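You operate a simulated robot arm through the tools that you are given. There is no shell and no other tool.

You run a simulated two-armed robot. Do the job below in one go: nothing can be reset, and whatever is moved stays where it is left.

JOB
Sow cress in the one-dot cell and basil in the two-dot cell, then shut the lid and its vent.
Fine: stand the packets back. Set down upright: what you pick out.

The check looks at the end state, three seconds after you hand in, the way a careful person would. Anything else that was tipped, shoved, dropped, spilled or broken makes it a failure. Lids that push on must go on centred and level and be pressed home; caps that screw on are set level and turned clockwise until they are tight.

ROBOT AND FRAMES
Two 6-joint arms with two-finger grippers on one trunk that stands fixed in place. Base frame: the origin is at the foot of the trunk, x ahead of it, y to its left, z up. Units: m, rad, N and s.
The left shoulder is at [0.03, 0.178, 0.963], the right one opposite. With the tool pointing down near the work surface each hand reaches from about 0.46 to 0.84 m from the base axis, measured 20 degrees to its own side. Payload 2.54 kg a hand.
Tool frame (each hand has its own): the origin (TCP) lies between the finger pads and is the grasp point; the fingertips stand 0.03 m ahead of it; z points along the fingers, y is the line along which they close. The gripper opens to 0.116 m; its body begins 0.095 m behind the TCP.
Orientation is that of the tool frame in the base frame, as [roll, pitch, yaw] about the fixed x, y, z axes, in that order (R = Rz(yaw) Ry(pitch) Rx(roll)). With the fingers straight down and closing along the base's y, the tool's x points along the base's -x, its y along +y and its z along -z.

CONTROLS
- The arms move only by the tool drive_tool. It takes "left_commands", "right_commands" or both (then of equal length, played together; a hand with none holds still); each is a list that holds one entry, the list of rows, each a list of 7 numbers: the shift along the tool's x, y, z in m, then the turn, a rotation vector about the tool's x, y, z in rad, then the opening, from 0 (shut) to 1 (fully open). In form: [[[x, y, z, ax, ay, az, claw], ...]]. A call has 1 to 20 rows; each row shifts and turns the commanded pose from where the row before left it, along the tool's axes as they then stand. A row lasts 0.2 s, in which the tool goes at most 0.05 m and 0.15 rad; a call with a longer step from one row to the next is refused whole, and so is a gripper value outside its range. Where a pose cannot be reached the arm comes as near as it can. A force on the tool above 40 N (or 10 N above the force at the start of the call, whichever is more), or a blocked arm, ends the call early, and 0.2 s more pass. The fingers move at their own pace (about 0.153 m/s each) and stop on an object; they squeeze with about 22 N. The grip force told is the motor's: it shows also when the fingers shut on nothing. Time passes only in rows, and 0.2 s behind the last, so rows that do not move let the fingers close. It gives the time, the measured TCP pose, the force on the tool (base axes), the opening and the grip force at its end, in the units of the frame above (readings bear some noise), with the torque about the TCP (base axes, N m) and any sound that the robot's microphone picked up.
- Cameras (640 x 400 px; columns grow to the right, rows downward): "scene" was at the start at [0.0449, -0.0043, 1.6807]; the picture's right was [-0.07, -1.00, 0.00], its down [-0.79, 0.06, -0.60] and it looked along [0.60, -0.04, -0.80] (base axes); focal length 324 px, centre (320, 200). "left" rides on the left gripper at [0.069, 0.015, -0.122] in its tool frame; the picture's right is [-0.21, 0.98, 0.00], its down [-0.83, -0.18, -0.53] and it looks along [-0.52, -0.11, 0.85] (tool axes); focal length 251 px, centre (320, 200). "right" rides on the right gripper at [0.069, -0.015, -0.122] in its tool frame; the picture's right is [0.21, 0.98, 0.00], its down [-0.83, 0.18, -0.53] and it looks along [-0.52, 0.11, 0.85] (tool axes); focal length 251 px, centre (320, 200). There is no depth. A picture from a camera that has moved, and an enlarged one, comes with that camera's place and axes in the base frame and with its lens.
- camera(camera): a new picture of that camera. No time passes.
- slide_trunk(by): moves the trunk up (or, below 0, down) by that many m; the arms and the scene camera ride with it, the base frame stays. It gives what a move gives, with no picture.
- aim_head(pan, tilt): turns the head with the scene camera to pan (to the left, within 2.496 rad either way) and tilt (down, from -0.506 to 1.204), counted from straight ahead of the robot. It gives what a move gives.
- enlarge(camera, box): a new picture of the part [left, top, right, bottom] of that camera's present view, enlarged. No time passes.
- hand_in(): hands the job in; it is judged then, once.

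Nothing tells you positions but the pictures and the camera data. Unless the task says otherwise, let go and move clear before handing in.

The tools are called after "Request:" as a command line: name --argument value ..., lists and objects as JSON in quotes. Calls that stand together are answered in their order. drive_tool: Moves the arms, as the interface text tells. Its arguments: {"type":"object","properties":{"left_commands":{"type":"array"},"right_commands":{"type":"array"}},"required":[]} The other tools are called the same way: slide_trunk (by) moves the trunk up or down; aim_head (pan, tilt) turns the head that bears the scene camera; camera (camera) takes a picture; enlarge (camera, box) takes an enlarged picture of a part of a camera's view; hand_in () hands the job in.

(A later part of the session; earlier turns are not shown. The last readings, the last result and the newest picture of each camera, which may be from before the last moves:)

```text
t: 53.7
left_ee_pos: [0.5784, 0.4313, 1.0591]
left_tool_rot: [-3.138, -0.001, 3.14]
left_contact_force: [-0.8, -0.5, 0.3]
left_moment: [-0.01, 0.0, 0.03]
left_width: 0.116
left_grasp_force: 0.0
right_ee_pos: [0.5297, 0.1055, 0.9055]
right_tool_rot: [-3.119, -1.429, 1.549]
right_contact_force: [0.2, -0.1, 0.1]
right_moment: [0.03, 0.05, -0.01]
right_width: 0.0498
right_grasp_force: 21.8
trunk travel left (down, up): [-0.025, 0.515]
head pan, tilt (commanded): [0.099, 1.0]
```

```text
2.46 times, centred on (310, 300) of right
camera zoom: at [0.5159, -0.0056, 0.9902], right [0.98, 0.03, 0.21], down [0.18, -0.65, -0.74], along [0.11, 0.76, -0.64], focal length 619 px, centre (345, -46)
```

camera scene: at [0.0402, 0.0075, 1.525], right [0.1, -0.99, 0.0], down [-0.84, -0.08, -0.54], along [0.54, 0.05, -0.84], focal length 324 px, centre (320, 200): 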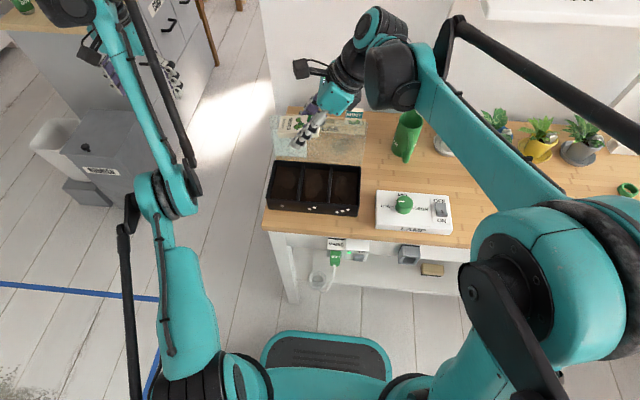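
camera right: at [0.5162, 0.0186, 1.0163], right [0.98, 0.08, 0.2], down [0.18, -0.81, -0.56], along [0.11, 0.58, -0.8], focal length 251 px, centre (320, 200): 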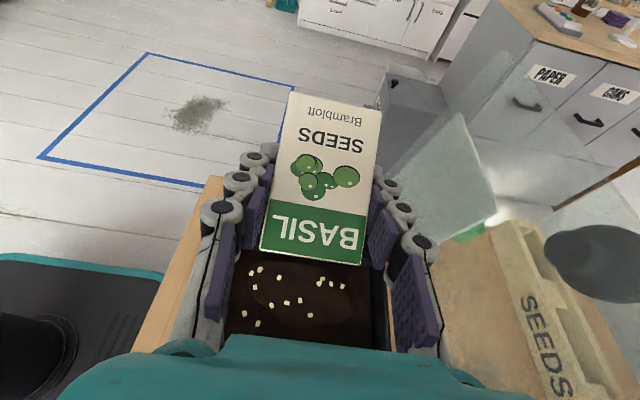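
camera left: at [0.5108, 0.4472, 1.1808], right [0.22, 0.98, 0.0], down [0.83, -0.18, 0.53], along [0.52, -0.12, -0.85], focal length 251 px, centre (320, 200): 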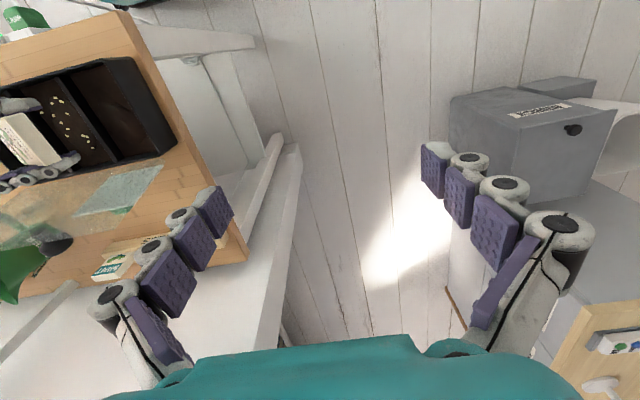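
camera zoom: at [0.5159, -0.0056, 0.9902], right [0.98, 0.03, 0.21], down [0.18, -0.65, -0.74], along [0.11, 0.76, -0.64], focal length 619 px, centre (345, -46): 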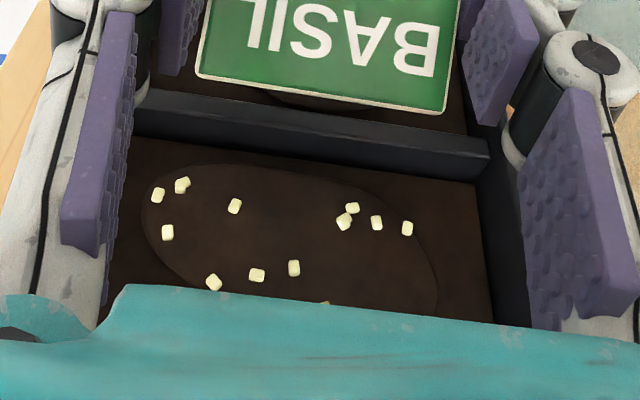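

No more comes out, so basil is sown. I tip the packet back upright over the cell, lift, and return towards its old place.

Request:
drive_tool --right_commands '[[[0, 0, 0, 0, -0.146, 0, 0], [0, 0, 0, 0, -0.146, 0, 0], [0, 0, 0, 0, -0.146, 0, 0], [0, 0, 0, 0, -0.146, 0, 0], [0, 0, 0, 0, -0.146, 0, 0], [0.0268, 0, -0.032, 0, 0, 0, 0], [0.0268, 0, -0.032, 0, 0, 0, 0], [0.0268, 0, -0.032, 0, 0, 0, 0], [0, 0, 0, 0, -0.1396, 0, 0], [0, 0, 0, 0, -0.1396, 0, 0], [0, 0, 0, 0, -0.1396, 0, 0], [0, 0, 0, 0, -0.1396, 0, 0], [0, 0, 0, 0, -0.1396, 0, 0]]]'

Request:
drive_tool --right_commands '[[[-0.048, 0.001, 0, 0, 0, 0, 0], [-0.048, 0.001, 0, 0, 0, 0, 0], [-0.048, 0.001, 0, 0, 0, 0, 0], [-0.048, 0.001, 0, 0, 0, 0, 0], [-0.048, 0.001, 0, 0, 0, 0, 0], [-0.048, 0.001, 0, 0, 0, 0, 0], [-0.048, 0.001, 0, 0, 0, 0, 0], [-0.048, 0.001, 0, 0, 0, 0, 0], [-0.048, 0.001, 0, 0, 0, 0, 0], [0, 0, 0, 0, 0, -0.132, 0], [0, 0, 0, 0, 0, -0.132, 0], [0, 0, 0, 0, 0, -0.132, 0], [0, 0, 0, 0, 0, -0.132, 0], [0, 0, 0, 0, 0, -0.132, 0], [0, 0, 0, 0, 0, -0.132, 0], [0, 0, 0, 0, 0, -0.132, 0], [0, 0, 0, 0, 0, -0.132, 0]]]'

Request:
drive_tool --right_commands '[[[0, 0, 0, 0, -0.1455, 0, 0], [0, 0, 0, 0, -0.1455, 0, 0], [0, 0, 0, 0, -0.1455, 0, 0], [0, 0, 0, 0, -0.1455, 0, 0], [0, 0, 0, 0, -0.1455, 0, 0], [0, 0, 0, 0, -0.1455, 0, 0], [0, 0, 0, 0, 0, 0, 0]]]'

Request:
camera --camera "right"

Request:
enlarge --camera "scene" --box '[250, 90, 450, 230]'

```text
t: 56.5
left_ee_pos: [0.5795, 0.4329, 1.0586]
left_tool_rot: [-3.138, -0.001, 3.139]
left_contact_force: [-0.5, -0.2, -0.5]
left_moment: [-0.04, 0.02, 0.0]
left_width: 0.1161
left_grasp_force: 0.1
right_ee_pos: [0.5322, 0.1063, 1.0303]
right_tool_rot: [-3.137, 0.003, 1.57]
right_contact_force: [0.4, 1.4, -0.8]
right_moment: [-0.03, 0.02, 0.02]
right_width: 0.0497
right_grasp_force: 22.0
trunk travel left (down, up): [-0.025, 0.515]
head pan, tilt (commanded): [0.099, 1.0]
```

```text
t: 60.1
left_ee_pos: [0.58, 0.4317, 1.0586]
left_tool_rot: [-3.141, 0.0, 3.14]
left_contact_force: [-0.4, -0.1, 0.0]
left_moment: [-0.03, -0.01, -0.01]
left_width: 0.1159
left_grasp_force: 0.0
right_ee_pos: [0.5395, -0.326, 1.0307]
right_tool_rot: [-3.14, -0.004, 2.629]
right_contact_force: [-0.2, 0.1, 0.4]
right_moment: [0.0, -0.03, -0.01]
right_width: 0.0496
right_grasp_force: 22.0
trunk travel left (down, up): [-0.025, 0.515]
head pan, tilt (commanded): [0.099, 1.0]
```

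```text
t: 61.7
left_ee_pos: [0.5802, 0.4317, 1.0593]
left_tool_rot: [-3.14, 0.001, 3.14]
left_contact_force: [0.4, 0.0, -0.5]
left_moment: [0.01, -0.03, 0.0]
left_width: 0.1162
left_grasp_force: 0.1
right_ee_pos: [0.541, -0.3254, 1.0311]
right_tool_rot: [-3.139, 0.872, 2.629]
right_contact_force: [-0.1, -0.5, 0.1]
right_moment: [-0.02, 0.0, -0.01]
right_width: 0.0498
right_grasp_force: 22.3
trunk travel left (down, up): [-0.025, 0.515]
head pan, tilt (commanded): [0.099, 1.0]
```

```text
taken
camera right: at [0.4132, -0.2714, 1.0562], right [0.36, 0.92, -0.17], down [0.2, 0.1, 0.98], along [0.91, -0.38, -0.14], focal length 251 px, centre (320, 200)
```

right: 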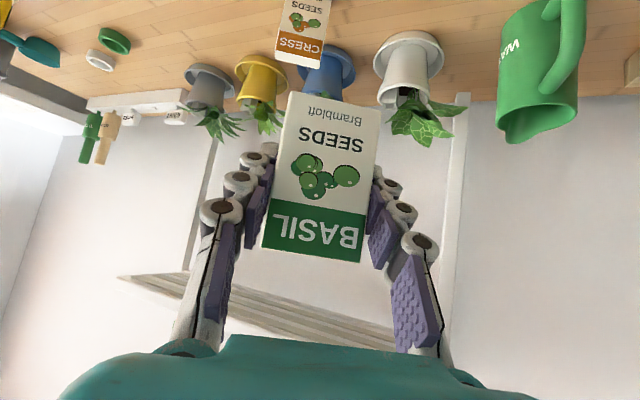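

```text
2.86 times, centred on (350, 160) of scene
camera zoom: at [0.0402, 0.0078, 1.525], right [0.1, -0.99, 0.0], down [-0.84, -0.08, -0.54], along [0.54, 0.05, -0.84], focal length 927 px, centre (234, 314)
```

zoom: 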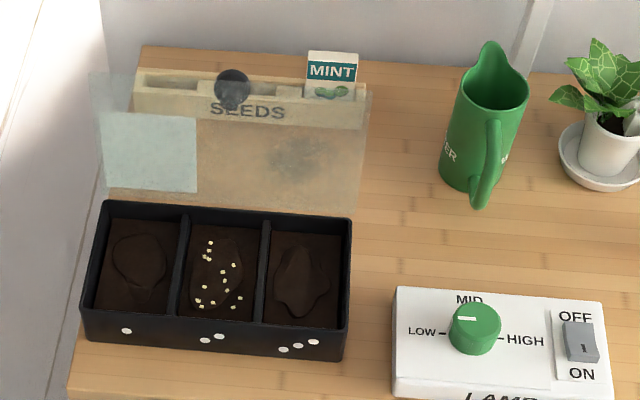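

All basil seeds are in the two-dot cell and the packet hasn't slipped. I set it down upright about 2.5 cm left of its old spot, so there's more room for taking cress; first down to just above the bench.

Request:
drive_tool --right_commands '[[[-0.0154, 0.0213, 0.0183, 0, 0, 0, 0], [-0.0153, 0.0212, 0.0183, 0, 0, 0, 0], [0.0354, 0, 0.0297, 0, 0, 0, 0], [0.0354, 0, 0.0297, 0, 0, 0, 0], [0.0354, 0, 0.0297, 0, 0, 0, 0], [0.0354, 0, 0.0297, 0, 0, 0, 0], [0, 0, 0, 0, 0, 0, 0]]]'

Request:
camera --camera "right"

Request:
enlarge --camera "scene" --box '[400, 110, 540, 240]'

```text
t: 63.3
left_ee_pos: [0.5786, 0.4319, 1.0577]
left_tool_rot: [-3.139, -0.001, 3.14]
left_contact_force: [-0.6, 0.8, 0.1]
left_moment: [0.02, 0.02, -0.01]
left_width: 0.1159
left_grasp_force: 0.0
right_ee_pos: [0.6012, -0.3121, 0.8454]
right_tool_rot: [-3.139, 0.87, 2.629]
right_contact_force: [0.3, -0.4, 0.0]
right_moment: [0.0, -0.02, 0.01]
right_width: 0.0499
right_grasp_force: 21.8
trunk travel left (down, up): [-0.025, 0.515]
head pan, tilt (commanded): [0.099, 1.0]
```

```text
taken
camera right: at [0.4741, -0.2581, 0.8714], right [0.36, 0.92, -0.17], down [0.2, 0.1, 0.98], along [0.91, -0.39, -0.15], focal length 251 px, centre (320, 200)
```

right: 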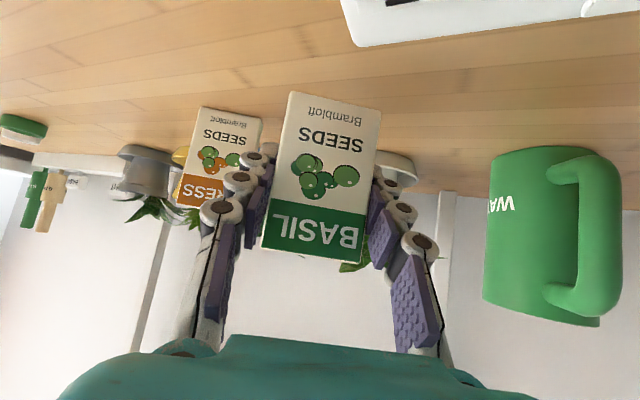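

```text
3.08 times, centred on (470, 175) of scene
camera zoom: at [0.0398, 0.0078, 1.5251], right [0.1, -0.99, 0.0], down [-0.84, -0.08, -0.54], along [0.54, 0.05, -0.84], focal length 998 px, centre (-142, 277)
```

zoom: 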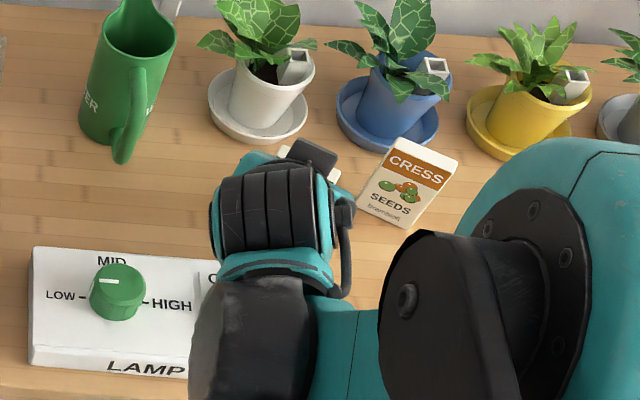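

Request:
drive_tool --right_commands '[[[0.0063, 0, 0.0053, 0, 0, 0, 0], [0.0063, 0, 0.0053, 0, 0, 0, 0], [0.0008, 0, 0.0006, 0, 0, 0, 0], [0, 0, 0, 0, 0, 0, 0]]]'

Request:
camera --camera "right"

```text
t: 64.3
left_ee_pos: [0.5776, 0.4327, 1.0592]
left_tool_rot: [-3.14, 0.001, 3.14]
left_contact_force: [-0.5, 0.2, -0.1]
left_moment: [0.05, -0.02, 0.01]
left_width: 0.1159
left_grasp_force: 0.1
right_ee_pos: [0.6013, -0.3131, 0.8283]
right_tool_rot: [-3.14, 0.871, 2.628]
right_contact_force: [1.1, -1.8, 8.4]
right_moment: [0.0, -0.09, -0.01]
right_width: 0.0498
right_grasp_force: 22.0
trunk travel left (down, up): [-0.025, 0.515]
head pan, tilt (commanded): [0.099, 1.0]
```

```text
taken
camera right: at [0.4747, -0.2581, 0.854], right [0.36, 0.92, -0.17], down [0.2, 0.1, 0.98], along [0.91, -0.38, -0.15], focal length 251 px, centre (320, 200)
```

right: 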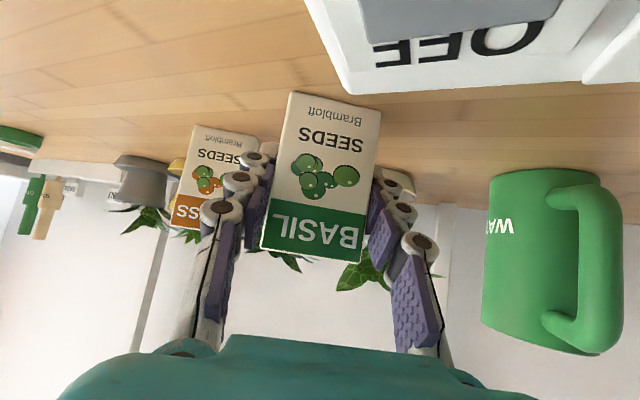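

It is standing on the bench (about 8 N of contact). I ease off slightly and open the fingers.

Request:
drive_tool --right_commands '[[[-0.0005, 0, -0.0004, 0, 0, 0, 0], [0, 0, 0, 0, 0, 0, 0.46], [0, 0, 0, 0, 0, 0, 0.6], [0, 0, 0, 0, 0, 0, 0.9], [0, 0, 0, 0, 0, 0, 1]]]'

Request:
camera --camera "right"

```text
t: 65.5
left_ee_pos: [0.5793, 0.4313, 1.0593]
left_tool_rot: [-3.139, 0.0, 3.139]
left_contact_force: [0.4, 0.4, -0.9]
left_moment: [0.04, 0.0, 0.03]
left_width: 0.1162
left_grasp_force: 0.0
right_ee_pos: [0.602, -0.3125, 0.8279]
right_tool_rot: [-3.14, 0.871, 2.629]
right_contact_force: [-0.4, -0.6, 0.9]
right_moment: [0.02, -0.02, 0.02]
right_width: 0.1162
right_grasp_force: 0.1
trunk travel left (down, up): [-0.025, 0.515]
head pan, tilt (commanded): [0.099, 1.0]
```

```text
taken
camera right: at [0.4749, -0.2583, 0.854], right [0.36, 0.92, -0.17], down [0.2, 0.1, 0.98], along [0.91, -0.38, -0.15], focal length 251 px, centre (320, 200)
```

right: 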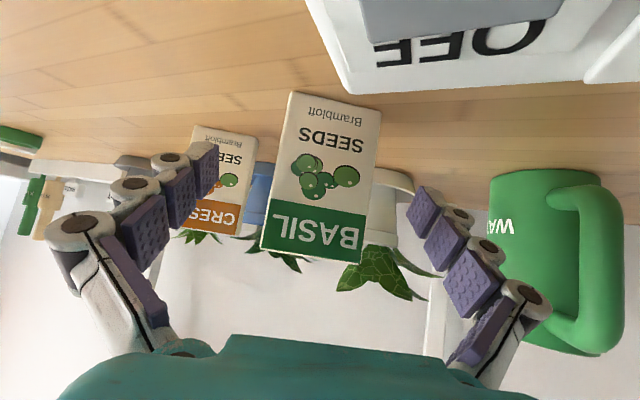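

Basil stands free. I back off, steepen the hand slightly to 45°, and move to a pre-grasp for cress.

Request:
drive_tool --right_commands '[[[0, 0, -0.04, 0, 0, 0, 1], [0, 0, -0.04, 0, 0, 0, 1], [0, 0, -0.04, 0, 0, 0, 1], [0, 0, 0, 0, 0.0873, 0, 0.85], [-0.0248, -0.0255, 0.0102, 0, 0, 0, 0.8], [-0.0248, -0.0255, 0.0102, 0, 0, 0, 0.8], [-0.0247, -0.0254, 0.0101, 0, 0, 0, 0.8], [0, 0, 0, 0, 0, 0, 0.8]]]'

Request:
camera --camera "right"

Request:
enlarge --camera "scene" --box '[400, 110, 540, 240]'

```text
t: 67.3
left_ee_pos: [0.5781, 0.432, 1.0584]
left_tool_rot: [-3.14, 0.001, 3.14]
left_contact_force: [0.7, -0.2, 0.5]
left_moment: [-0.01, -0.01, 0.0]
left_width: 0.1155
left_grasp_force: 0.0
right_ee_pos: [0.5479, -0.3687, 0.9406]
right_tool_rot: [-3.141, 0.784, 2.627]
right_contact_force: [0.0, -0.3, -0.8]
right_moment: [0.0, -0.01, -0.04]
right_width: 0.0928
right_grasp_force: 0.0
trunk travel left (down, up): [-0.025, 0.515]
head pan, tilt (commanded): [0.099, 1.0]
```

```text
taken
camera right: at [0.4228, -0.3153, 0.9782], right [0.35, 0.92, -0.15], down [0.27, 0.06, 0.96], along [0.9, -0.38, -0.23], focal length 251 px, centre (320, 200)
```

right: 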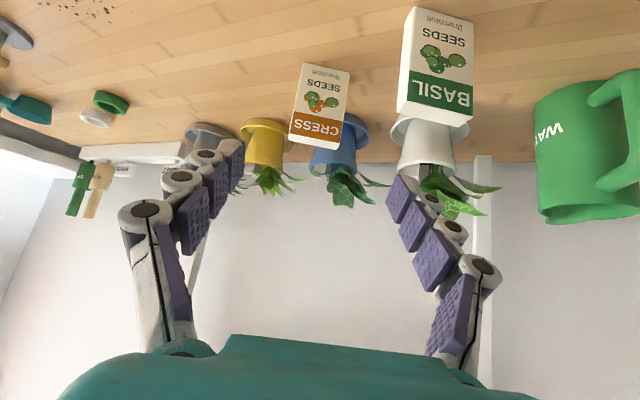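

```text
3.08 times, centred on (470, 175) of scene
camera zoom: at [0.04, 0.008, 1.525], right [0.1, -0.99, 0.0], down [-0.84, -0.08, -0.54], along [0.54, 0.05, -0.84], focal length 998 px, centre (-142, 277)
```

zoom: 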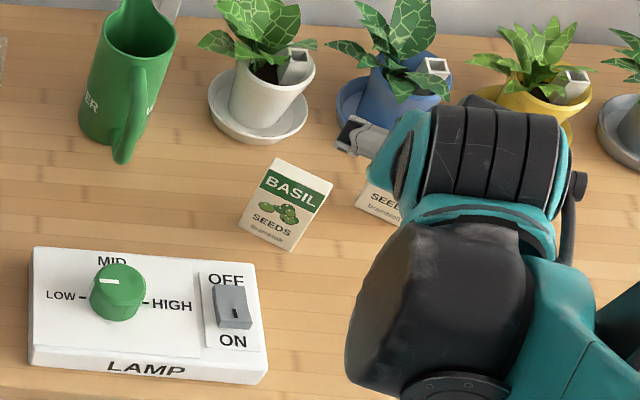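

Cress is centred on the hand's axis, about 0.147 m ahead. I advance to it.

Request:
drive_tool --right_commands '[[[0, 0, 0.0375, 0, 0, 0, 0.8], [0, 0, 0.0375, 0, 0, 0, 0.8], [0, 0, 0.0375, 0, 0, 0, 0.8], [0, 0, 0.0345, 0, 0, 0, 0.8], [0, 0, 0, 0, 0, 0, 0.8]]]'

Request:
camera --camera "right"

Request:
enlarge --camera "scene" --box '[400, 110, 540, 240]'

```text
t: 68.5
left_ee_pos: [0.579, 0.4327, 1.0594]
left_tool_rot: [-3.141, -0.001, 3.142]
left_contact_force: [0.5, 0.4, -0.1]
left_moment: [0.03, -0.02, -0.03]
left_width: 0.1159
left_grasp_force: 0.1
right_ee_pos: [0.6394, -0.4212, 0.8344]
right_tool_rot: [-3.139, 0.784, 2.626]
right_contact_force: [-0.8, -0.1, -0.2]
right_moment: [-0.02, -0.01, -0.01]
right_width: 0.0926
right_grasp_force: 0.1
trunk travel left (down, up): [-0.025, 0.515]
head pan, tilt (commanded): [0.099, 1.0]
```

```text
taken
camera right: at [0.5149, -0.3676, 0.8711], right [0.35, 0.92, -0.15], down [0.27, 0.06, 0.96], along [0.9, -0.38, -0.23], focal length 251 px, centre (320, 200)
```

right: 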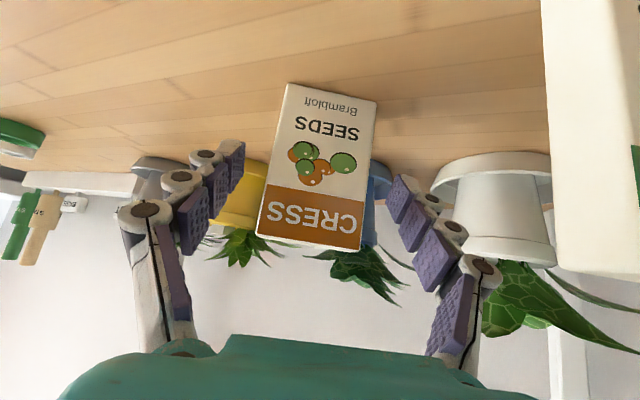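

```text
3.08 times, centred on (470, 175) of scene
camera zoom: at [0.0398, 0.0079, 1.5251], right [0.1, -0.99, 0.0], down [-0.84, -0.08, -0.54], along [0.54, 0.05, -0.84], focal length 998 px, centre (-142, 277)
```

zoom: 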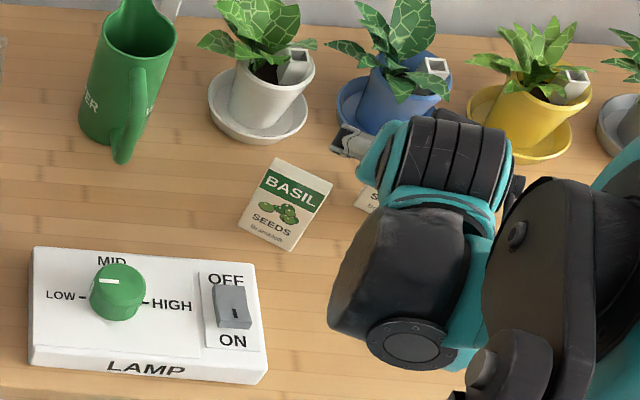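

Request:
drive_tool --right_commands '[[[0, 0, 0, 0, 0, 0, 0.5], [0, 0, 0, 0, 0, 0, 0.3], [0, 0, 0, 0, 0, 0, 0], [0, 0, 0, 0, 0, 0, 0]]]'

Request:
drive_tool --right_commands '[[[-0.0106, 0, -0.0106, 0, 0, 0, 0], [-0.0318, 0, -0.0318, 0, 0, 0, 0], [-0.0318, 0, -0.0318, 0, 0, 0, 0], [-0.0318, 0, -0.0318, 0, 0, 0, 0], [-0.0318, 0, -0.0318, 0, 0, 0, 0]]]'

Request:
camera --camera "right"

Request:
enlarge --camera "scene" --box '[400, 110, 540, 240]'

```text
t: 69.5
left_ee_pos: [0.5791, 0.4325, 1.0582]
left_tool_rot: [-3.139, 0.001, 3.14]
left_contact_force: [-0.1, -0.3, -0.1]
left_moment: [-0.01, 0.04, -0.01]
left_width: 0.1158
left_grasp_force: 0.0
right_ee_pos: [0.6378, -0.4206, 0.834]
right_tool_rot: [-3.14, 0.784, 2.628]
right_contact_force: [-0.9, -0.5, 1.3]
right_moment: [0.05, 0.0, 0.04]
right_width: 0.0501
right_grasp_force: 22.1
trunk travel left (down, up): [-0.025, 0.515]
head pan, tilt (commanded): [0.099, 1.0]
```

```text
t: 70.7
left_ee_pos: [0.5777, 0.4319, 1.0575]
left_tool_rot: [-3.139, -0.001, 3.139]
left_contact_force: [1.0, -0.6, -0.1]
left_moment: [-0.01, -0.02, 0.02]
left_width: 0.1156
left_grasp_force: 0.0
right_ee_pos: [0.6377, -0.4212, 1.0305]
right_tool_rot: [-3.14, 0.783, 2.626]
right_contact_force: [0.9, -0.1, -0.7]
right_moment: [-0.01, -0.01, 0.01]
right_width: 0.0498
right_grasp_force: 22.5
trunk travel left (down, up): [-0.025, 0.515]
head pan, tilt (commanded): [0.099, 1.0]
```

```text
taken
camera right: at [0.5138, -0.3691, 1.0679], right [0.35, 0.92, -0.15], down [0.27, 0.06, 0.96], along [0.9, -0.38, -0.23], focal length 251 px, centre (320, 200)
```

right: 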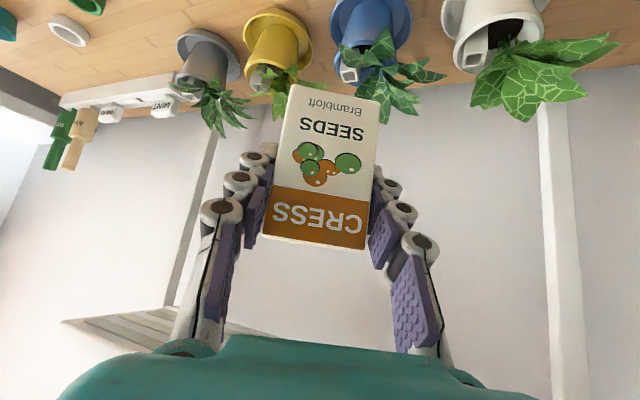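

```text
3.08 times, centred on (470, 175) of scene
camera zoom: at [0.0396, 0.008, 1.525], right [0.1, -0.99, 0.0], down [-0.84, -0.08, -0.54], along [0.54, 0.05, -0.84], focal length 998 px, centre (-142, 277)
```

zoom: 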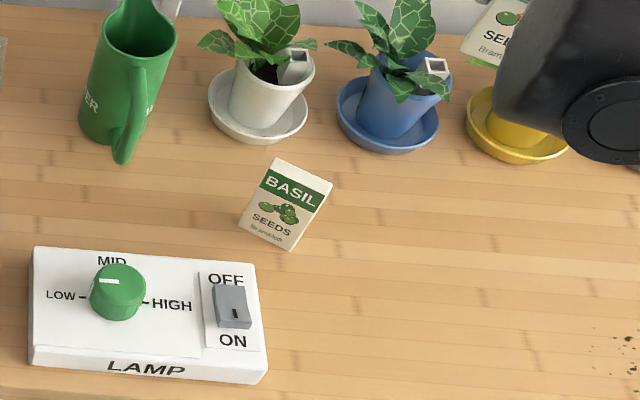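

Cress is held firmly and basil is undisturbed. I move it back from the plants, point the hand down, and yaw for the carry.

Request:
drive_tool --right_commands '[[[0.0289, 0.0114, -0.0289, 0, 0, 0, 0], [0.0289, 0.0114, -0.0289, 0, 0, 0, 0], [0.0289, 0.0114, -0.0289, 0, 0, 0, 0], [0, 0, 0, 0, 0.131, 0, 0], [0, 0, 0, 0, 0.131, 0, 0], [0, 0, 0, 0, 0.131, 0, 0], [0, 0, 0, 0, 0.131, 0, 0], [0, 0, 0, 0, 0.131, 0, 0], [0, 0, 0, 0, 0.13, 0, 0], [0, 0, 0, 0, 0, 0.132, 0], [0, 0, 0, 0, 0, 0.132, 0], [0, 0, 0, 0, 0, 0.132, 0], [0, 0, 0, 0, 0, 0.132, 0], [0, 0, 0, 0, 0, 0.132, 0], [0, 0, 0, 0, 0, 0.132, 0], [0, 0, 0, 0, 0, 0.132, 0], [0, 0, 0, 0, 0, 0.132, 0]]]'

Request:
camera --camera "right"

```text
t: 74.3
left_ee_pos: [0.5793, 0.4315, 1.0602]
left_tool_rot: [-3.139, -0.001, 3.14]
left_contact_force: [0.9, 0.1, 0.2]
left_moment: [-0.01, 0.01, 0.02]
left_width: 0.1163
left_grasp_force: 0.1
right_ee_pos: [0.5493, -0.3314, 1.0271]
right_tool_rot: [-3.14, 0.001, 1.567]
right_contact_force: [0.2, -0.2, -1.0]
right_moment: [0.01, 0.0, 0.01]
right_width: 0.05
right_grasp_force: 22.1
trunk travel left (down, up): [-0.025, 0.515]
head pan, tilt (commanded): [0.099, 1.0]
```

```text
taken
camera right: at [0.536, -0.2626, 1.1489], right [0.98, 0.21, 0.0], down [0.18, -0.83, 0.53], along [0.11, -0.52, -0.85], focal length 251 px, centre (320, 200)
```

right: 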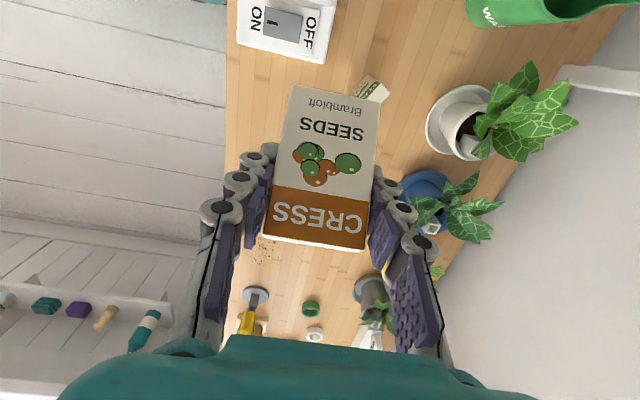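

Request:
drive_tool --right_commands '[[[0.0456, -0.0017, 0, 0, 0, 0, 0], [0.0456, -0.0017, 0, 0, 0, 0, 0], [0.0456, -0.0017, 0, 0, 0, 0, 0], [0.0456, -0.0017, 0, 0, 0, 0, 0], [0.0456, -0.0017, 0, 0, 0, 0, 0], [0.0456, -0.0017, 0, 0, 0, 0, 0], [0.0456, -0.0017, 0, 0, 0, 0, 0], [0.0456, -0.0017, 0, 0, 0, 0, 0], [0.0456, -0.0017, 0, 0, 0, 0, 0], [0.0456, -0.0017, 0, 0, 0, 0, 0], [0.0456, -0.0017, 0, 0, 0, 0, 0], [0, 0, 0, 0, 0.12, 0, 0], [0, 0, 0, 0, 0.12, 0, 0], [0, 0, 0, 0, 0.12, 0, 0], [0, 0, 0, 0, 0.12, 0, 0], [0, 0, 0, 0, 0, 0, 0]]]'

Request:
camera --camera "right"

Request:
camera --camera "scene"

```text
t: 77.7
left_ee_pos: [0.5796, 0.433, 1.0597]
left_tool_rot: [-3.14, -0.002, 3.14]
left_contact_force: [-0.1, 0.4, -0.2]
left_moment: [0.0, -0.02, 0.04]
left_width: 0.1159
left_grasp_force: 0.1
right_ee_pos: [0.5317, 0.17, 1.03]
right_tool_rot: [-3.139, -0.482, 1.568]
right_contact_force: [-0.6, 0.9, -0.5]
right_moment: [-0.01, 0.01, -0.02]
right_width: 0.0499
right_grasp_force: 21.7
trunk travel left (down, up): [-0.025, 0.515]
head pan, tilt (commanded): [0.099, 1.0]
```

```text
taken
camera right: at [0.5174, 0.1742, 1.1685], right [0.98, 0.19, 0.1], down [0.18, -0.98, 0.09], along [0.11, -0.07, -0.99], focal length 251 px, centre (320, 200)
```

right: 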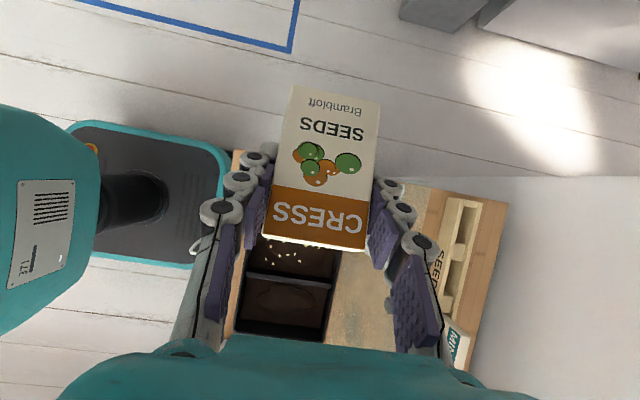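

```text
taken
camera scene: at [0.0402, 0.0081, 1.525], right [0.1, -0.99, 0.0], down [-0.84, -0.08, -0.54], along [0.54, 0.05, -0.84], focal length 324 px, centre (320, 200)
```

scene: 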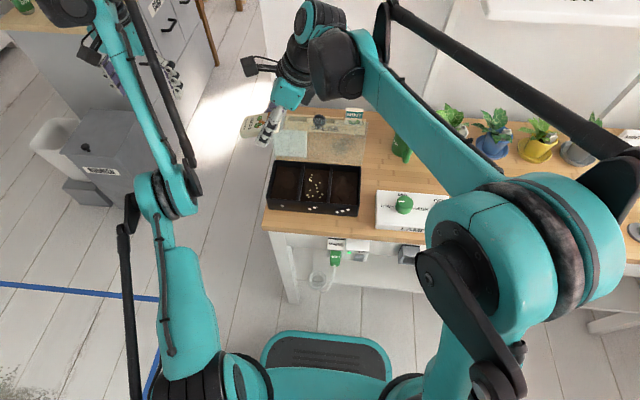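

Cress is above the one-dot cell, mouth still up. I descend to just above the rim.

Request:
drive_tool --right_commands '[[[-0.0193, 0, 0.0369, 0, 0, 0, 0], [-0.0193, 0, 0.0369, 0, 0, 0, 0], [-0.0193, 0, 0.0369, 0, 0, 0, 0], [0, 0, 0, 0, 0, 0, 0]]]'

Request:
camera --camera "right"

Request:
enlarge --camera "scene" --box '[230, 80, 410, 220]'

```text
t: 78.7
left_ee_pos: [0.5785, 0.4322, 1.0589]
left_tool_rot: [-3.139, 0.0, 3.14]
left_contact_force: [0.0, -0.4, -0.2]
left_moment: [0.01, 0.0, -0.02]
left_width: 0.116
left_grasp_force: 0.1
right_ee_pos: [0.5323, 0.1683, 0.9025]
right_tool_rot: [-3.138, -0.48, 1.569]
right_contact_force: [-0.1, -1.0, -0.5]
right_moment: [0.0, -0.01, -0.02]
right_width: 0.0498
right_grasp_force: 21.7
trunk travel left (down, up): [-0.025, 0.515]
head pan, tilt (commanded): [0.099, 1.0]
```

```text
taken
camera right: at [0.5184, 0.1721, 1.0423], right [0.98, 0.19, 0.1], down [0.18, -0.98, 0.09], along [0.11, -0.07, -0.99], focal length 251 px, centre (320, 200)
```

right: 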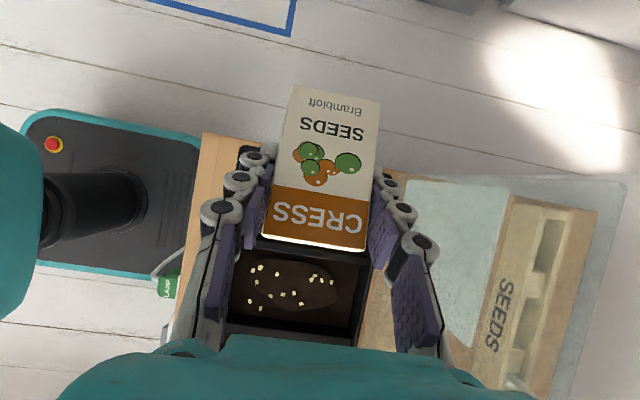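

```text
2.86 times, centred on (320, 150) of scene
camera zoom: at [0.0399, 0.0078, 1.5251], right [0.1, -0.99, 0.0], down [-0.84, -0.08, -0.54], along [0.54, 0.05, -0.84], focal length 927 px, centre (320, 343)
```

zoom: 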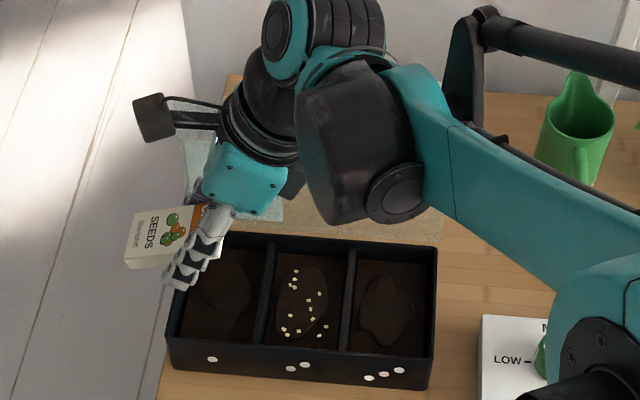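

Request:
drive_tool --right_commands '[[[0.0053, 0, 0.0028, 0, 0, 0, 0], [0, 0, 0, 0, 0.12, 0, 0], [0, 0, 0, 0, 0.12, 0, 0], [0, 0, 0, 0, 0.12, 0, 0], [0, 0, 0, 0, 0.12, 0, 0], [0, 0, 0, 0, 0.12, 0, 0], [0, 0, 0, 0, 0.12, 0, 0], [0, 0, 0, 0, 0, 0, 0]]]'

Request:
camera --camera "right"

Request:
enlarge --camera "scene" --box '[230, 110, 410, 230]'

Request:
enlarge --camera "left" --box '[0, 40, 190, 190]'

```text
t: 80.5
left_ee_pos: [0.5802, 0.4302, 1.0596]
left_tool_rot: [-3.141, 0.0, 3.139]
left_contact_force: [-0.4, -0.1, 0.7]
left_moment: [-0.01, 0.05, -0.01]
left_width: 0.1162
left_grasp_force: 0.0
right_ee_pos: [0.5299, 0.1755, 0.9027]
right_tool_rot: [-3.134, -1.202, 1.563]
right_contact_force: [-0.8, 0.0, -0.5]
right_moment: [-0.04, 0.04, -0.05]
right_width: 0.0499
right_grasp_force: 22.0
trunk travel left (down, up): [-0.025, 0.515]
head pan, tilt (commanded): [0.099, 1.0]
```

```text
taken
camera right: at [0.5159, 0.0868, 1.0105], right [0.98, 0.08, 0.2], down [0.18, -0.8, -0.58], along [0.11, 0.6, -0.79], focal length 251 px, centre (320, 200)
```

right: 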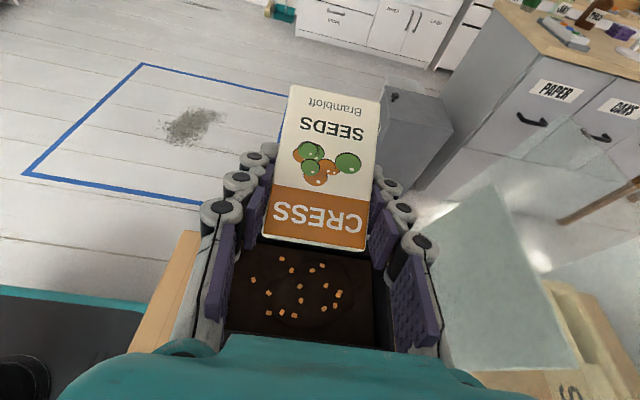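

```text
3.33 times, centred on (320, 170) of scene
camera zoom: at [0.04, 0.0079, 1.525], right [0.1, -0.99, 0.0], down [-0.84, -0.08, -0.54], along [0.54, 0.05, -0.84], focal length 1081 px, centre (320, 300)
```

zoom: 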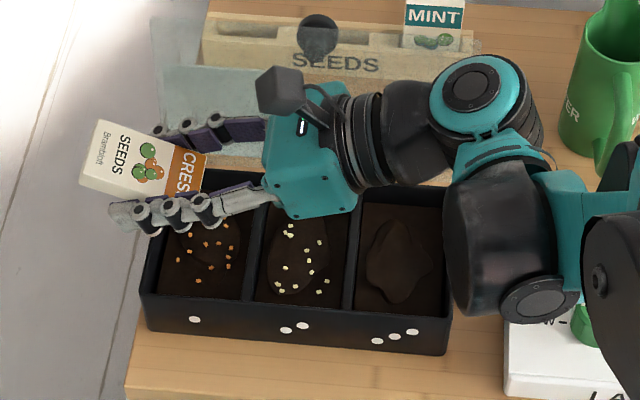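

```text
2.67 times, centred on (95, 115) of left
camera zoom: at [0.5103, 0.4474, 1.1811], right [0.22, 0.98, 0.0], down [0.83, -0.18, 0.53], along [0.52, -0.12, -0.85], focal length 670 px, centre (920, 427)
```

zoom: 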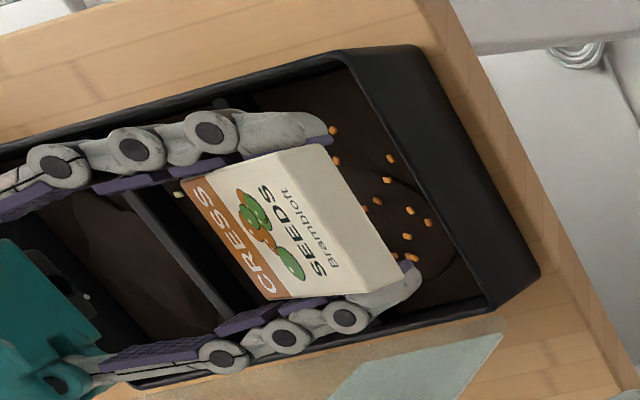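

Orange cress seeds have landed in the one-dot cell. I tip slightly more to clear the lip, hold, then tip back upright over the cell.

Request:
drive_tool --right_commands '[[[0, 0, 0, 0, 0.1, 0, 0], [0, 0, 0, 0, 0.1, 0, 0], [0, 0, 0, 0, 0, 0, 0], [0, 0, 0, 0, 0, 0, 0], [0, 0, 0, 0, 0, 0, 0]]]'

Request:
camera --camera "right"

Request:
drive_tool --right_commands '[[[0, 0, 0, 0, -0.14, 0, 0], [0, 0, 0, 0, -0.14, 0, 0], [0, 0, 0, 0, -0.14, 0, 0], [0, 0, 0, 0, -0.14, 0, 0], [0, 0, 0, 0, -0.14, 0, 0], [0, 0, 0, 0, -0.14, 0, 0], [0, 0, 0, 0, -0.08, 0, 0], [0.0193, 0, -0.0369, 0, 0, 0, 0], [0.0193, 0, -0.0369, 0, 0, 0, 0], [0.0193, 0, -0.0369, 0, 0, 0, 0], [0, 0, 0, 0, -0.12, 0, 0], [0, 0, 0, 0, -0.12, 0, 0], [0, 0, 0, 0, -0.12, 0, 0], [0, 0, 0, 0, -0.12, 0, 0]]]'

Request:
camera --camera "right"

Request:
enlarge --camera "scene" --box '[230, 110, 410, 230]'

```text
t: 81.7
left_ee_pos: [0.5791, 0.4315, 1.0577]
left_tool_rot: [-3.141, -0.002, 3.139]
left_contact_force: [-0.6, -0.7, 0.5]
left_moment: [0.03, -0.05, 0.01]
left_width: 0.116
left_grasp_force: 0.0
right_ee_pos: [0.5312, 0.1766, 0.9023]
right_tool_rot: [-3.127, -1.401, 1.554]
right_contact_force: [0.2, -0.3, -0.5]
right_moment: [0.0, 0.01, 0.0]
right_width: 0.0497
right_grasp_force: 22.2
trunk travel left (down, up): [-0.025, 0.515]
head pan, tilt (commanded): [0.099, 1.0]
```

```text
taken
camera right: at [0.5167, 0.0677, 0.9911], right [0.98, 0.04, 0.21], down [0.18, -0.67, -0.72], along [0.11, 0.75, -0.66], focal length 251 px, centre (320, 200)
```

right: 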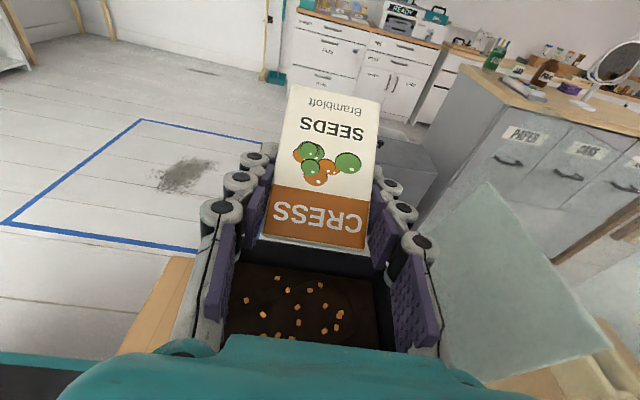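

```text
t: 84.7
left_ee_pos: [0.5793, 0.4331, 1.058]
left_tool_rot: [-3.138, -0.002, 3.14]
left_contact_force: [0.0, 0.2, -0.6]
left_moment: [0.0, -0.01, 0.0]
left_width: 0.1159
left_grasp_force: 0.1
right_ee_pos: [0.5305, 0.1763, 1.0276]
right_tool_rot: [-3.139, 0.0, 1.57]
right_contact_force: [0.1, 0.2, -0.2]
right_moment: [0.01, -0.02, -0.01]
right_width: 0.0499
right_grasp_force: 22.2
trunk travel left (down, up): [-0.025, 0.515]
head pan, tilt (commanded): [0.099, 1.0]
```

```text
taken
camera right: at [0.5164, 0.2451, 1.1492], right [0.98, 0.21, 0.0], down [0.18, -0.82, 0.54], along [0.11, -0.52, -0.84], focal length 251 px, centre (320, 200)
```

right: 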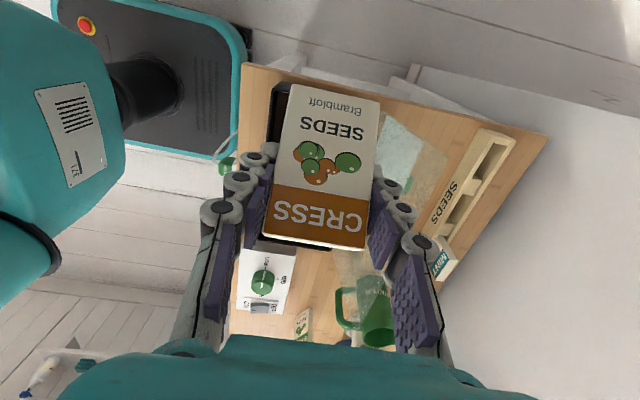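

```text
3.33 times, centred on (320, 170) of scene
camera zoom: at [0.0403, 0.0085, 1.525], right [0.1, -0.99, 0.0], down [-0.84, -0.08, -0.54], along [0.54, 0.05, -0.84], focal length 1081 px, centre (320, 300)
```

zoom: 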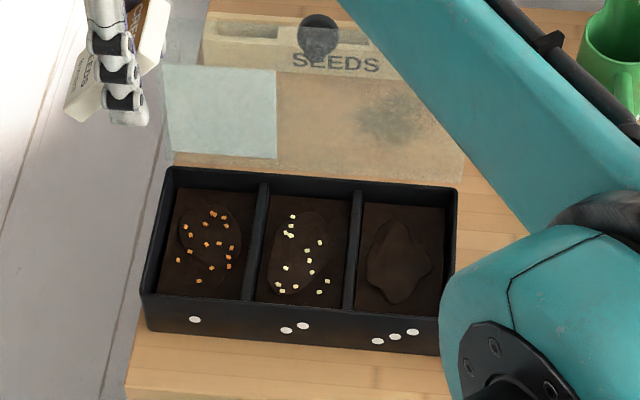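

Both cells are sown correctly. I carry cress back to where it stood.

Request:
drive_tool --right_commands '[[[-0.0461, 0.0015, 0, 0, 0, 0, 0], [-0.0461, 0.0015, 0, 0, 0, 0, 0], [-0.0461, 0.0015, 0, 0, 0, 0, 0], [-0.0461, 0.0015, 0, 0, 0, 0, 0], [-0.0461, 0.0015, 0, 0, 0, 0, 0], [-0.0461, 0.0015, 0, 0, 0, 0, 0], [-0.0461, 0.0015, 0, 0, 0, 0, 0], [-0.0461, 0.0015, 0, 0, 0, 0, 0], [-0.0461, 0.0015, 0, 0, 0, 0, 0], [-0.0461, 0.0015, 0, 0, 0, 0, 0], [-0.0461, 0.0015, 0, 0, 0, 0, 0], [0, 0, 0, 0, 0, -0.132, 0], [0, 0, 0, 0, 0, -0.132, 0], [0, 0, 0, 0, 0, -0.132, 0], [0, 0, 0, 0, 0, -0.132, 0], [0, 0, 0, 0, 0, -0.132, 0], [0, 0, 0, 0, 0, -0.132, 0], [0, 0, 0, 0, 0, -0.132, 0], [0, 0, 0, 0, 0, -0.132, 0]]]'

Request:
drive_tool --right_commands '[[[0, 0, 0, 0, -0.131, 0, 0], [0, 0, 0, 0, -0.131, 0, 0], [0, 0, 0, 0, -0.131, 0, 0], [0, 0, 0, 0, -0.131, 0, 0], [0, 0, 0, 0, -0.131, 0, 0], [0, 0, 0, 0, -0.13, 0, 0], [-0.0289, -0.0114, 0.0289, 0, 0, 0, 0], [-0.0289, -0.0114, 0.0289, 0, 0, 0, 0], [-0.0289, -0.0114, 0.0289, 0, 0, 0, 0], [0, 0, 0, 0, 0, 0, 0]]]'

Request:
camera --camera "right"

Request:
camera --camera "scene"

```text
t: 88.7
left_ee_pos: [0.5785, 0.4325, 1.0584]
left_tool_rot: [-3.141, 0.001, 3.139]
left_contact_force: [-0.2, -0.1, -0.6]
left_moment: [-0.01, 0.0, -0.02]
left_width: 0.116
left_grasp_force: 0.0
right_ee_pos: [0.5481, -0.3303, 1.0286]
right_tool_rot: [-3.142, 0.0, 2.629]
right_contact_force: [-0.1, 0.6, -0.1]
right_moment: [0.0, 0.03, 0.02]
right_width: 0.0497
right_grasp_force: 22.2
trunk travel left (down, up): [-0.025, 0.515]
head pan, tilt (commanded): [0.099, 1.0]
```

```text
t: 90.9
left_ee_pos: [0.5774, 0.4317, 1.0592]
left_tool_rot: [-3.141, 0.0, 3.14]
left_contact_force: [-0.1, 0.4, -0.4]
left_moment: [-0.01, -0.03, 0.0]
left_width: 0.1158
left_grasp_force: 0.2
right_ee_pos: [0.6381, -0.4218, 1.0295]
right_tool_rot: [-3.141, 0.783, 2.627]
right_contact_force: [0.0, 0.2, 0.2]
right_moment: [-0.02, 0.02, 0.01]
right_width: 0.0498
right_grasp_force: 22.0
trunk travel left (down, up): [-0.025, 0.515]
head pan, tilt (commanded): [0.099, 1.0]
```

```text
taken
camera right: at [0.5131, -0.3691, 1.0666], right [0.35, 0.92, -0.15], down [0.27, 0.06, 0.96], along [0.9, -0.38, -0.23], focal length 251 px, centre (320, 200)
```

right: 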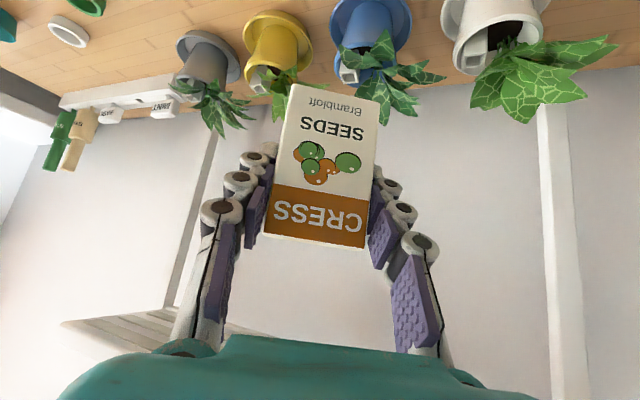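

```text
taken
camera scene: at [0.0396, 0.0081, 1.525], right [0.1, -0.99, 0.0], down [-0.84, -0.08, -0.54], along [0.54, 0.05, -0.84], focal length 324 px, centre (320, 200)
```

scene: 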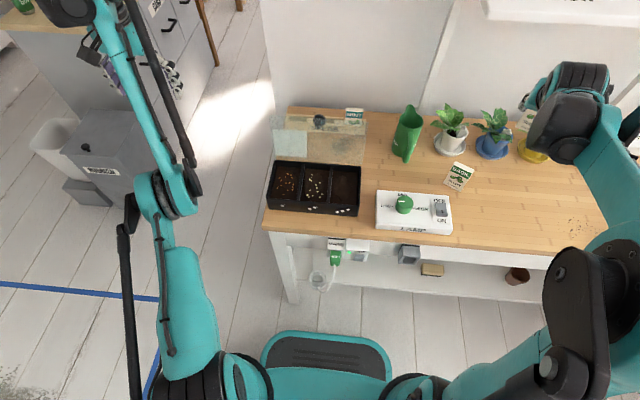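

Request:
drive_tool --right_commands '[[[0.0318, 0, 0.0318, 0, 0, 0, 0], [0.0318, 0, 0.0318, 0, 0, 0, 0], [0.0318, 0, 0.0318, 0, 0, 0, 0], [0.0318, 0, 0.0318, 0, 0, 0, 0], [0.0078, 0, 0.0078, 0, 0, 0, 0], [0.0014, 0, 0.0014, 0, 0, 0, 0], [0.0014, 0, 0.0014, 0, 0, 0, 0], [0, 0, 0, 0, 0, 0, 0]]]'

Request:
camera --camera "right"

```text
t: 92.7
left_ee_pos: [0.5778, 0.4331, 1.0587]
left_tool_rot: [-3.14, 0.001, 3.14]
left_contact_force: [-0.7, 0.5, -0.3]
left_moment: [0.04, 0.01, -0.04]
left_width: 0.1161
left_grasp_force: 0.1
right_ee_pos: [0.6362, -0.4183, 0.8343]
right_tool_rot: [-3.141, 0.786, 2.627]
right_contact_force: [1.7, -0.4, 21.7]
right_moment: [0.07, -0.01, 0.02]
right_width: 0.05
right_grasp_force: 22.2
trunk travel left (down, up): [-0.025, 0.515]
head pan, tilt (commanded): [0.099, 1.0]
```

```text
taken
camera right: at [0.5113, -0.3653, 0.8703], right [0.35, 0.92, -0.15], down [0.27, 0.06, 0.96], along [0.9, -0.38, -0.23], focal length 251 px, centre (320, 200)
```

right: 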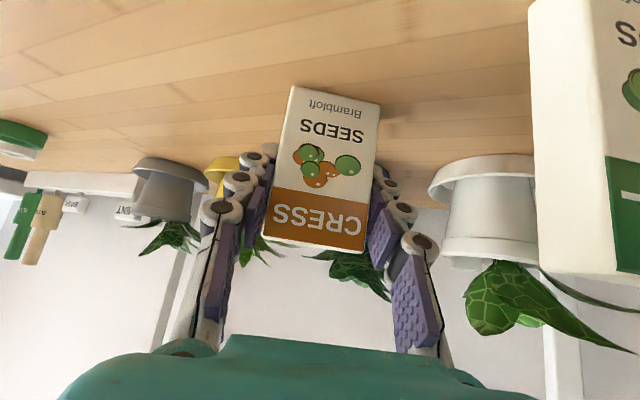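

It's on the bench (pressing a bit firmly). I ease up and release.

Request:
drive_tool --right_commands '[[[-0.0012, 0, -0.0012, 0, 0, 0, 0], [-0.0005, 0, -0.0005, 0, 0, 0, 0]]]'

Request:
drive_tool --right_commands '[[[0, 0, 0, 0, 0, 0, 0.46], [0, 0, 0, 0, 0, 0, 0.6], [0, 0, 0, 0, 0, 0, 0.8], [0, 0, 0, 0, 0, 0, 0.8]]]'

Request:
camera --camera "right"

```text
t: 93.3
left_ee_pos: [0.5791, 0.4317, 1.0584]
left_tool_rot: [-3.141, 0.0, 3.139]
left_contact_force: [0.2, 1.4, -0.4]
left_moment: [-0.01, -0.01, 0.02]
left_width: 0.116
left_grasp_force: 0.1
right_ee_pos: [0.6358, -0.4192, 0.8344]
right_tool_rot: [-3.14, 0.78, 2.627]
right_contact_force: [0.5, 0.8, 2.0]
right_moment: [0.08, 0.03, 0.0]
right_width: 0.05
right_grasp_force: 22.2
trunk travel left (down, up): [-0.025, 0.515]
head pan, tilt (commanded): [0.099, 1.0]
```

```text
t: 94.3
left_ee_pos: [0.5805, 0.4319, 1.0594]
left_tool_rot: [-3.14, -0.002, 3.139]
left_contact_force: [-0.5, 0.4, -0.6]
left_moment: [0.0, -0.03, 0.03]
left_width: 0.1161
left_grasp_force: 0.0
right_ee_pos: [0.6358, -0.4192, 0.8328]
right_tool_rot: [-3.139, 0.782, 2.627]
right_contact_force: [0.3, -0.6, 0.5]
right_moment: [-0.04, 0.03, 0.01]
right_width: 0.0927
right_grasp_force: 0.0
trunk travel left (down, up): [-0.025, 0.515]
head pan, tilt (commanded): [0.099, 1.0]
```

```text
taken
camera right: at [0.512, -0.3666, 0.8713], right [0.35, 0.92, -0.15], down [0.27, 0.06, 0.96], along [0.9, -0.38, -0.23], focal length 251 px, centre (320, 200)
```

right: 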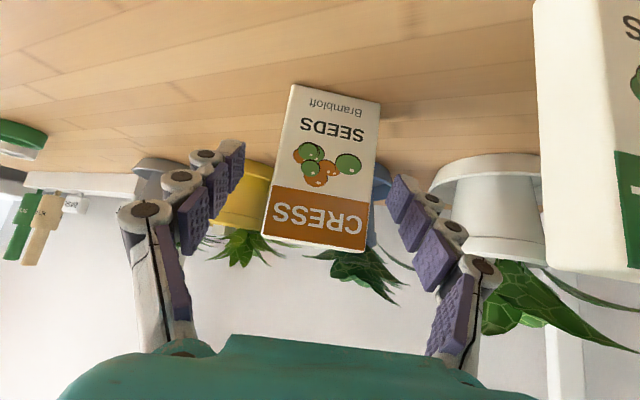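

Cress stands free. I back the hand straight out along its axis and go up.

Request:
drive_tool --right_commands '[[[0, 0, -0.0375, 0, 0, 0, 0.8], [0, 0, -0.0375, 0, 0, 0, 0.8], [0, 0, -0.0375, 0, 0, 0, 0.8], [0, 0, -0.0375, 0, 0, 0, 0.8], [-0.03, 0, -0.03, 0, 0, 0, 0.8], [-0.03, 0, -0.03, 0, 0, 0, 0.8], [-0.03, 0, -0.03, 0, 0, 0, 0.8]]]'

Request:
camera --camera "right"

Request:
camera --camera "scene"

Request:
enlarge --camera "scene" --box '[255, 95, 385, 225]'

```text
t: 95.9
left_ee_pos: [0.5794, 0.4312, 1.0587]
left_tool_rot: [-3.138, 0.0, 3.139]
left_contact_force: [-0.2, 0.0, 0.5]
left_moment: [-0.01, -0.02, -0.02]
left_width: 0.1162
left_grasp_force: 0.2
right_ee_pos: [0.5433, -0.3677, 1.0701]
right_tool_rot: [-3.139, 0.784, 2.626]
right_contact_force: [0.1, 0.4, 0.6]
right_moment: [0.0, -0.01, 0.0]
right_width: 0.093
right_grasp_force: 0.0
trunk travel left (down, up): [-0.025, 0.515]
head pan, tilt (commanded): [0.099, 1.0]
```

```text
taken
camera right: at [0.4184, -0.3147, 1.107], right [0.35, 0.92, -0.15], down [0.27, 0.06, 0.96], along [0.9, -0.38, -0.23], focal length 251 px, centre (320, 200)
```

right: 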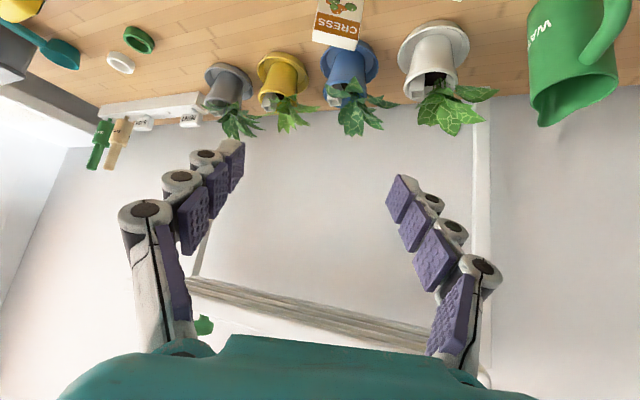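

```text
taken
camera scene: at [0.0398, 0.008, 1.525], right [0.1, -0.99, 0.0], down [-0.84, -0.08, -0.54], along [0.54, 0.05, -0.84], focal length 324 px, centre (320, 200)
```

scene: 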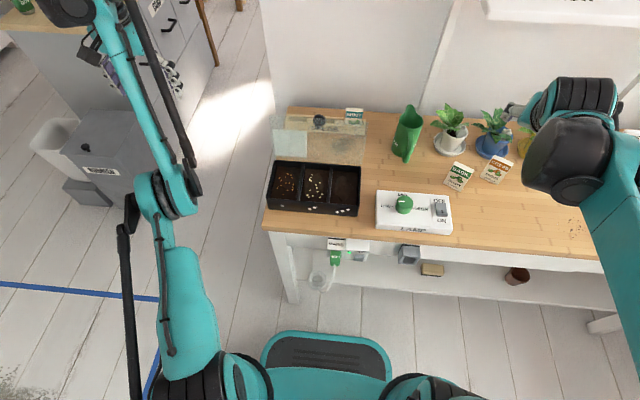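

```text
3.08 times, centred on (320, 160) of scene
camera zoom: at [0.0398, 0.008, 1.525], right [0.1, -0.99, 0.0], down [-0.84, -0.08, -0.54], along [0.54, 0.05, -0.84], focal length 998 px, centre (320, 323)
```

zoom: 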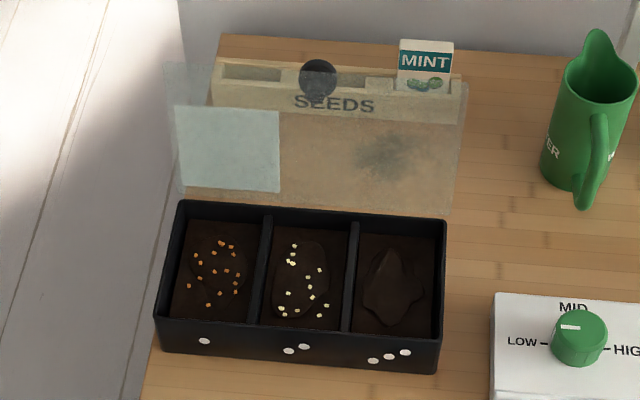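

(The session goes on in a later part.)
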